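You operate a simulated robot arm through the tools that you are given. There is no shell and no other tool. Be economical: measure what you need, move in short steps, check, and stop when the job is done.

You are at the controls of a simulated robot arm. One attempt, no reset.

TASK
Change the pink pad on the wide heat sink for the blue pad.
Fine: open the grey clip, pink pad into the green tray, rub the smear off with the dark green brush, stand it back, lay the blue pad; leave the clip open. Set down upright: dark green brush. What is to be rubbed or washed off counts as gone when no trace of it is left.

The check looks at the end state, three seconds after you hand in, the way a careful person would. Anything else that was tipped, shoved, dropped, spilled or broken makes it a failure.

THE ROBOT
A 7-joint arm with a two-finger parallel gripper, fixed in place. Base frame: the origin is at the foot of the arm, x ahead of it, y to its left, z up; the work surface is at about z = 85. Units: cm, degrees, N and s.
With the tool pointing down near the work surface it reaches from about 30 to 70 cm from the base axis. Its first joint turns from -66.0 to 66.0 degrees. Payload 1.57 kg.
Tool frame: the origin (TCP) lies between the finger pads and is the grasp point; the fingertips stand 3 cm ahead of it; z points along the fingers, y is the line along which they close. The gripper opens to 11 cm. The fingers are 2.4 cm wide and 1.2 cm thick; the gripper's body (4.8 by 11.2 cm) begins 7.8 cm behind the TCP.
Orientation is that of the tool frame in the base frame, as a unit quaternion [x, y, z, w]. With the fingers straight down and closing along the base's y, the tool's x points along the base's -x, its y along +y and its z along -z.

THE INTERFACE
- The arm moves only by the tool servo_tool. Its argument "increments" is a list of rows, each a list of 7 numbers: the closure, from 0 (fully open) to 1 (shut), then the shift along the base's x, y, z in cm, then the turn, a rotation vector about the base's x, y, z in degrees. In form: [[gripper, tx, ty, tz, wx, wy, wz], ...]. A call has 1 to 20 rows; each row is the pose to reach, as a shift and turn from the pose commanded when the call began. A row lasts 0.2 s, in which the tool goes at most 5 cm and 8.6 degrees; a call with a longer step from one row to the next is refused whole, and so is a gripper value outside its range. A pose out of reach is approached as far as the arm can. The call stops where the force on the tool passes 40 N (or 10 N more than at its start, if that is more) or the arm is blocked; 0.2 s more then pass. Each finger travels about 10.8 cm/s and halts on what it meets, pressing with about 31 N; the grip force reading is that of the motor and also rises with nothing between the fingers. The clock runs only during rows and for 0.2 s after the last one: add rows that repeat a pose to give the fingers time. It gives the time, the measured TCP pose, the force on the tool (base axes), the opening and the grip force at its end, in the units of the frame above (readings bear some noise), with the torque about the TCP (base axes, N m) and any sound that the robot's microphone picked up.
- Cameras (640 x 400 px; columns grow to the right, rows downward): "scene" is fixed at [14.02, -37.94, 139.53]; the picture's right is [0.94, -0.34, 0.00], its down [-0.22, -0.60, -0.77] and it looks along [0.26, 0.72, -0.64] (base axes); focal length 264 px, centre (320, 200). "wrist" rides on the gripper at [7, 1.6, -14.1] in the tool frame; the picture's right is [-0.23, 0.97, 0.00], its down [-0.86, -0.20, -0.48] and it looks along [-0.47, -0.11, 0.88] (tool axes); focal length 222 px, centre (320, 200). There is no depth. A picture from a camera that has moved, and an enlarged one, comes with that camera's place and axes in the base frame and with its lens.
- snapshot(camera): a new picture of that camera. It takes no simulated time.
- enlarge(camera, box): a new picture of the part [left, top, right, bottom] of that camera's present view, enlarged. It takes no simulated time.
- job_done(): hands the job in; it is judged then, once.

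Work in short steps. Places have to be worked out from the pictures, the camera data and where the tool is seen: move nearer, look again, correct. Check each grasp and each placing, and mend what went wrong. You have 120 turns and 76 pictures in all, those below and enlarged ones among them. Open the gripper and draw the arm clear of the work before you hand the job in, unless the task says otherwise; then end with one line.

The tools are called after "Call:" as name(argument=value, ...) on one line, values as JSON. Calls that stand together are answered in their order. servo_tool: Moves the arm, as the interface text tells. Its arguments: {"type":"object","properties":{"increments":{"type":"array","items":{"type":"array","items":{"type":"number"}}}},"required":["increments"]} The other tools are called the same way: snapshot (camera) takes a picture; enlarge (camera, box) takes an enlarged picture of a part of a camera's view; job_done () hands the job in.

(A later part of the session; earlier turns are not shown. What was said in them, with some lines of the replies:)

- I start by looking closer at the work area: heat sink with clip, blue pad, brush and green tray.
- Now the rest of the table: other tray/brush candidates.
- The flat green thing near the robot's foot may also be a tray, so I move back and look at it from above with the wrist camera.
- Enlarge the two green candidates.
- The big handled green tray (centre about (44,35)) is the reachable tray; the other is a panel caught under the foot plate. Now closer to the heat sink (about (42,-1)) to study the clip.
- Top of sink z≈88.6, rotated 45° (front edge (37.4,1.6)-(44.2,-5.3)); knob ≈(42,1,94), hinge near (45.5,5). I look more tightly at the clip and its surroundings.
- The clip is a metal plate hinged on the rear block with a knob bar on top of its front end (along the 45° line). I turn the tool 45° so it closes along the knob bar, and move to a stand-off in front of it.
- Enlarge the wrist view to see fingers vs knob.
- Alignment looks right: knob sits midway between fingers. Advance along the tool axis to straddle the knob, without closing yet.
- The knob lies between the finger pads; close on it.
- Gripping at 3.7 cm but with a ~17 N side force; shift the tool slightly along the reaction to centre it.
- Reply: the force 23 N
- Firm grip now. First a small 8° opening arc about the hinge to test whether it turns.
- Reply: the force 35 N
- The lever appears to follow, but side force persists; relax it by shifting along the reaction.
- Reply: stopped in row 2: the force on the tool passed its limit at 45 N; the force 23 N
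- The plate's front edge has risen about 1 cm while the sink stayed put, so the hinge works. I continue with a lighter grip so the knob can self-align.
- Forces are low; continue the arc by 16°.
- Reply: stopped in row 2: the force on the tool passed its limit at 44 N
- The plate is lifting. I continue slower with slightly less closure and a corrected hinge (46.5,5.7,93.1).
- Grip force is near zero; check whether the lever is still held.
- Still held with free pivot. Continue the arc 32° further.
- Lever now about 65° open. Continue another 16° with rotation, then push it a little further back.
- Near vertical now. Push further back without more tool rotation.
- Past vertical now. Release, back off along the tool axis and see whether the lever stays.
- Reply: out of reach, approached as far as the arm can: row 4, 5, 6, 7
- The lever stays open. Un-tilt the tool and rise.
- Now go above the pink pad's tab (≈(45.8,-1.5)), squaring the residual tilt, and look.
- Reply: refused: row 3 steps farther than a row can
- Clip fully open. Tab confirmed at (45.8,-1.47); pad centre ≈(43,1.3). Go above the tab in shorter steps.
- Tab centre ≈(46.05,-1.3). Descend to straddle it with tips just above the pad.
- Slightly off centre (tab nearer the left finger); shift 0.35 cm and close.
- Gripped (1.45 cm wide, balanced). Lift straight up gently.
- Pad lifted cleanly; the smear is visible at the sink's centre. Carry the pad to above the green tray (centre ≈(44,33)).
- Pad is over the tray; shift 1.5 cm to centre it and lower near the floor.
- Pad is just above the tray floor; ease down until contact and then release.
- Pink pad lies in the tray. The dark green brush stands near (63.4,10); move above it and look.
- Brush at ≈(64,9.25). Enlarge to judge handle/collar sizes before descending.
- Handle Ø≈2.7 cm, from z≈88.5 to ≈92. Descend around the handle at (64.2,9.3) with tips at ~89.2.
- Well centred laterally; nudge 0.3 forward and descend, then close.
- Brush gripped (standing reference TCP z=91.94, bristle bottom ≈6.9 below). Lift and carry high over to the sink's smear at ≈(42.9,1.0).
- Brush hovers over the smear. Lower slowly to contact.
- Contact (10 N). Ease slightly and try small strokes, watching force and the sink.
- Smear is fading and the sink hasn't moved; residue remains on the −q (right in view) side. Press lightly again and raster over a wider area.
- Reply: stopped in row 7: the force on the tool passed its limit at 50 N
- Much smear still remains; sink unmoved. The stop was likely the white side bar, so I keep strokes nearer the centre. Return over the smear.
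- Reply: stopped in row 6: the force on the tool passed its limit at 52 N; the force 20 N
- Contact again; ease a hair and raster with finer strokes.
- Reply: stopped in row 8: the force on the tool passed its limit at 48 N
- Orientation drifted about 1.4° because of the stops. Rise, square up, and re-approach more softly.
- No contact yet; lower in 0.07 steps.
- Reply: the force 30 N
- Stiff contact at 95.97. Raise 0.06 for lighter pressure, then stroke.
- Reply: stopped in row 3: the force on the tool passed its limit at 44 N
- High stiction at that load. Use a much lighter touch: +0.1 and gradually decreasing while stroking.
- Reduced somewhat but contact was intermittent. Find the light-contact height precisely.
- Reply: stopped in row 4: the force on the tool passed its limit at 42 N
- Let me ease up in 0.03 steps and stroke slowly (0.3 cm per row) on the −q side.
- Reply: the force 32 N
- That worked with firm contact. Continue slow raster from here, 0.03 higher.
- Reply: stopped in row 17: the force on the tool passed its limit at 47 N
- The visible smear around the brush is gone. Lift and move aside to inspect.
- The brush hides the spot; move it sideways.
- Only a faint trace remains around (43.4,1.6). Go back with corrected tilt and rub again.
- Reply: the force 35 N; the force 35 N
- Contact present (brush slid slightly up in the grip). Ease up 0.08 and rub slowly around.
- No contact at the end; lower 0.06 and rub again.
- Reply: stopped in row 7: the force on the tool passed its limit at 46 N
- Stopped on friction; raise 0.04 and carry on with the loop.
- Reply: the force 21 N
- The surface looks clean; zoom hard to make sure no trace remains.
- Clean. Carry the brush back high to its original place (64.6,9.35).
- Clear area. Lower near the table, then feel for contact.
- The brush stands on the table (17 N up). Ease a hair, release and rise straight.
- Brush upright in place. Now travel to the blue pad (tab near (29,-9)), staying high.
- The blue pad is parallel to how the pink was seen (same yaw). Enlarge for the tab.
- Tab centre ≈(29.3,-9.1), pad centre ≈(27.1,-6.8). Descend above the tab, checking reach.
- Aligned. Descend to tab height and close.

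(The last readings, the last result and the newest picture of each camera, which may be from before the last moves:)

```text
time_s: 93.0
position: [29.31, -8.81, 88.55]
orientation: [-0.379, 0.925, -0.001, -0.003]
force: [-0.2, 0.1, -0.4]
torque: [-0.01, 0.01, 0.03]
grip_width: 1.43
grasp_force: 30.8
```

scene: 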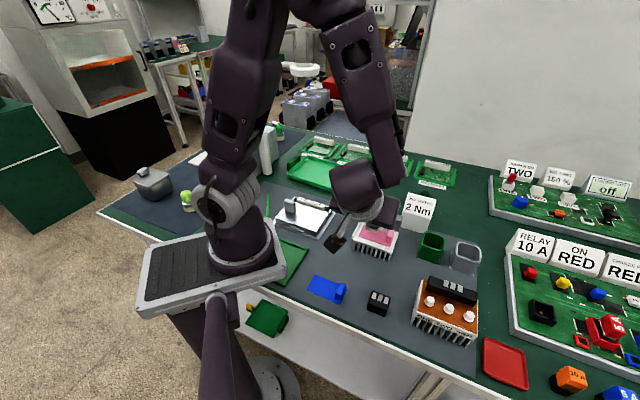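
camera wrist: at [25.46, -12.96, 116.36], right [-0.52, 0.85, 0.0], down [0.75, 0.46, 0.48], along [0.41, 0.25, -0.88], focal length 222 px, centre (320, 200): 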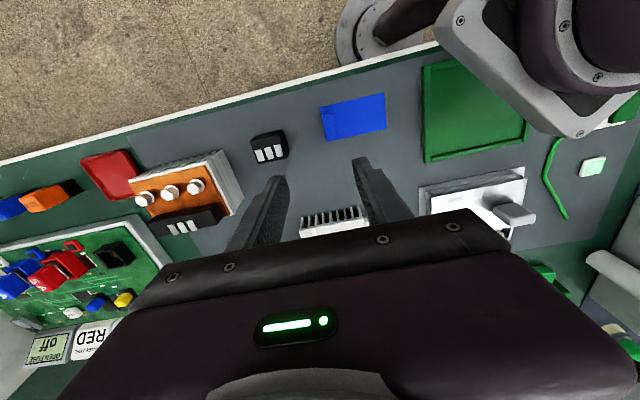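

Gripped. Lift and carry to above the sink; target TCP (45.75,-1.13) reproduces the pink pad's place.

Call:
servo_tool(increments=[[0.92, 0, 0, 0.5, 0, 0, 0], [0.92, 0, 0, 2.5, 0, 0, 0], [0.92, 0.3, 0, 7, 0, 0, 0], [0.92, 1, 0, 11.5, 0, 0, 0], [0.92, 4.5, 1, 14, 0, 0, 0], [0.92, 8.5, 3, 14, 0, 0, 0], [0.92, 12.5, 5.5, 14, 0, 0, 0], [0.92, 16.44, 7.68, 13, 0, 0, 0], [0.92, 16.44, 7.68, 9, 0, 0, 0], [0.92, 16.44, 7.68, 7.5, 0, 0, 0], [0.92, 16.44, 7.68, 7.5, 0, 0, 0]])

Call:
enlarge(camera="wrist", box=[220, 80, 420, 230])

Call:
enlarge(camera="scene", box=[330, 190, 426, 250])

```text
time_s: 95.4
position: [45.73, -0.91, 95.92]
orientation: [-0.38, 0.925, 0.0, -0.002]
force: [0.2, -0.5, -0.5]
torque: [0.0, 0.02, -0.02]
grip_width: 1.45
grasp_force: 31.0
```

```text
2.67 times, centred on (320, 155) of wrist
camera zoom: at [39.8, -4.74, 109.97], right [-0.52, 0.85, 0.0], down [0.75, 0.46, 0.48], along [0.41, 0.25, -0.88], focal length 592 px, centre (320, 320)
```

zoom: 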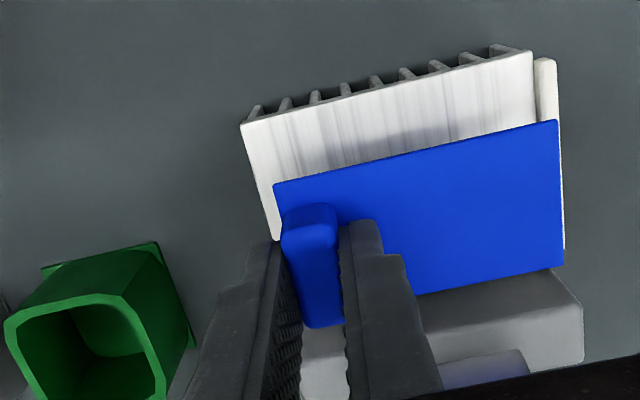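

```text
6.67 times, centred on (378, 220) of scene
camera zoom: at [14.02, -37.94, 139.53], right [0.94, -0.34, 0.0], down [-0.22, -0.6, -0.77], along [0.26, 0.72, -0.64], focal length 1760 px, centre (-67, 67)
```

zoom: 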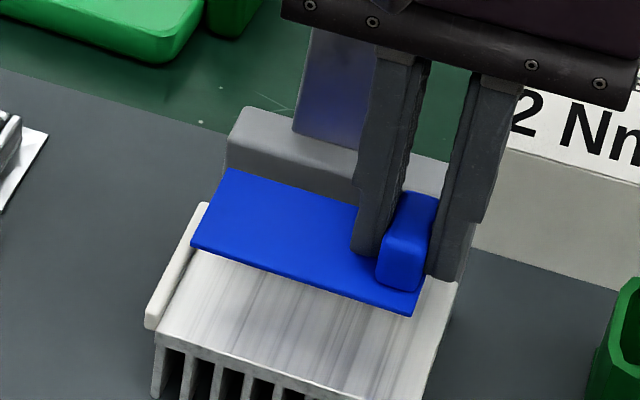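

Pad is well over the sink. Fine-shift (+0.05,-0.25) and lower to just above the surface.

Call:
servo_tool(increments=[[0.92, 0.05, -0.25, -1, 0, 0, 0], [0.92, 0.05, -0.25, -2.2, 0, 0, 0], [0.92, 0.05, -0.25, -2.9, 0, 0, 0], [0.92, 0.05, -0.25, -2.9, 0, 0, 0]])

Call:
enlarge(camera="scene", box=[330, 190, 426, 250])

```text
time_s: 96.4
position: [45.75, -1.35, 93.24]
orientation: [-0.38, 0.925, -0.001, -0.001]
force: [0.6, -0.1, -0.3]
torque: [0.01, 0.0, -0.04]
grip_width: 1.45
grasp_force: 30.6
```

```text
6.67 times, centred on (378, 220) of scene
camera zoom: at [14.02, -37.94, 139.53], right [0.94, -0.34, 0.0], down [-0.22, -0.6, -0.77], along [0.26, 0.72, -0.64], focal length 1760 px, centre (-67, 67)
```

zoom: 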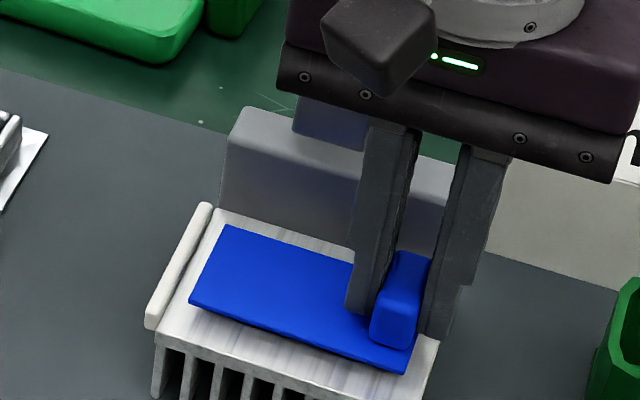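

Nicely within the sink outline. Lower the last few millimetres, feeling for contact.

Call:
servo_tool(increments=[[0.92, 0, 0, -0.2, 0, 0, 0], [0.92, 0, 0, -0.4, 0, 0, 0], [0.92, 0, 0, -0.5, 0, 0, 0], [0.92, 0, 0, -0.5, 0, 0, 0]])

```text
time_s: 97.4
position: [45.76, -1.51, 92.64]
orientation: [-0.379, 0.925, 0.0, -0.002]
force: [-0.4, -0.1, 0.3]
torque: [-0.03, 0.0, 0.03]
grip_width: 1.45
grasp_force: 30.5
```

Call:
servo_tool(increments=[[0.92, 0, 0.1, -0.08, 0, 0, 0], [0.92, 0, 0.1, -0.15, 0, 0, 0], [0.92, 0, 0.1, -0.15, 0, 0, 0]])

```text
time_s: 98.2
position: [45.8, -1.4, 92.45]
orientation: [-0.379, 0.925, -0.001, -0.002]
force: [-0.4, -0.5, 5.6]
torque: [0.02, 0.1, 0.0]
grip_width: 1.45
grasp_force: 30.5
```

Pad touches the sink (5.6 N). Open slowly and rise.

Call:
servo_tool(increments=[[0.88, 0, 0, 0, 0, 0, 0], [0.82, 0, 0, 0, 0, 0, 0], [0.72, 0, 0, 0, 0, 0, 0], [0.72, 0, 0, 0, 0, 0, 0], [0.72, 0, 0, 2, 0, 0, 0], [0.72, 0, 0, 6, 0, 0, 0], [0.72, 0, 0, 11, 0, 0, 0], [0.6, -4, 0, 14, 0, 0, 0], [0.4, -8, 0, 15, 0, 0, 0], [0.2, -11, 3, 16, 0, 0, 0], [0, -12, 5, 17, 0, 0, 0], [0, -12, 5, 17, 0, 0, 0]])

Call:
enlarge(camera="scene", box=[324, 170, 436, 250])

Call:
snapshot(camera="scene")

```text
time_s: 100.8
position: [33.63, 3.6, 109.32]
orientation: [-0.38, 0.925, -0.001, -0.001]
force: [0.6, 0.3, -1.1]
torque: [0.02, 0.0, 0.01]
grip_width: 11.01
grasp_force: 0.1
```

```text
5.00 times, centred on (380, 210) of scene
camera zoom: at [14.02, -37.94, 139.53], right [0.94, -0.34, 0.0], down [-0.22, -0.6, -0.77], along [0.26, 0.72, -0.64], focal length 1320 px, centre (20, 150)
```

zoom: 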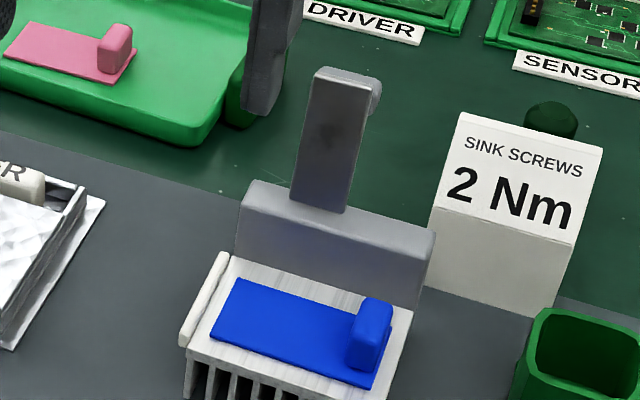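

```text
6 pictures are left
```

scene: 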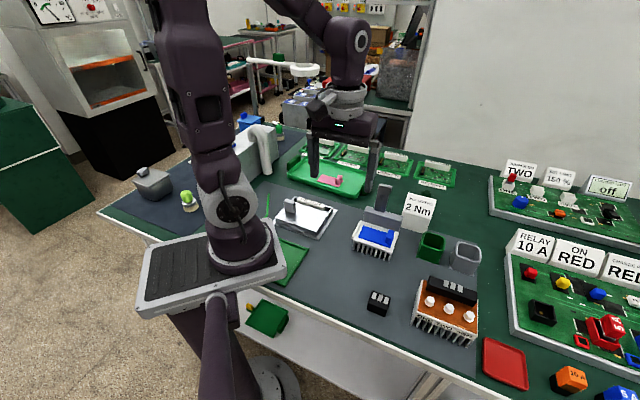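

The blue pad lies flat on the sink and the clip is open. The pink pad is in the tray, the brush is standing, and the arm is clear, so I hand in.

Call:
job_done()

```text
The job is handed in.
```

The blue pad is now on the wide heat sink with the grey clip left open. The pink pad is in the large green tray with handles; a second flat green tray-like piece was caught under the robot's foot, so I judged it wasn't the one meant. No trace of the smear showed in the closest view, and the dark green brush is standing upright back in its place.
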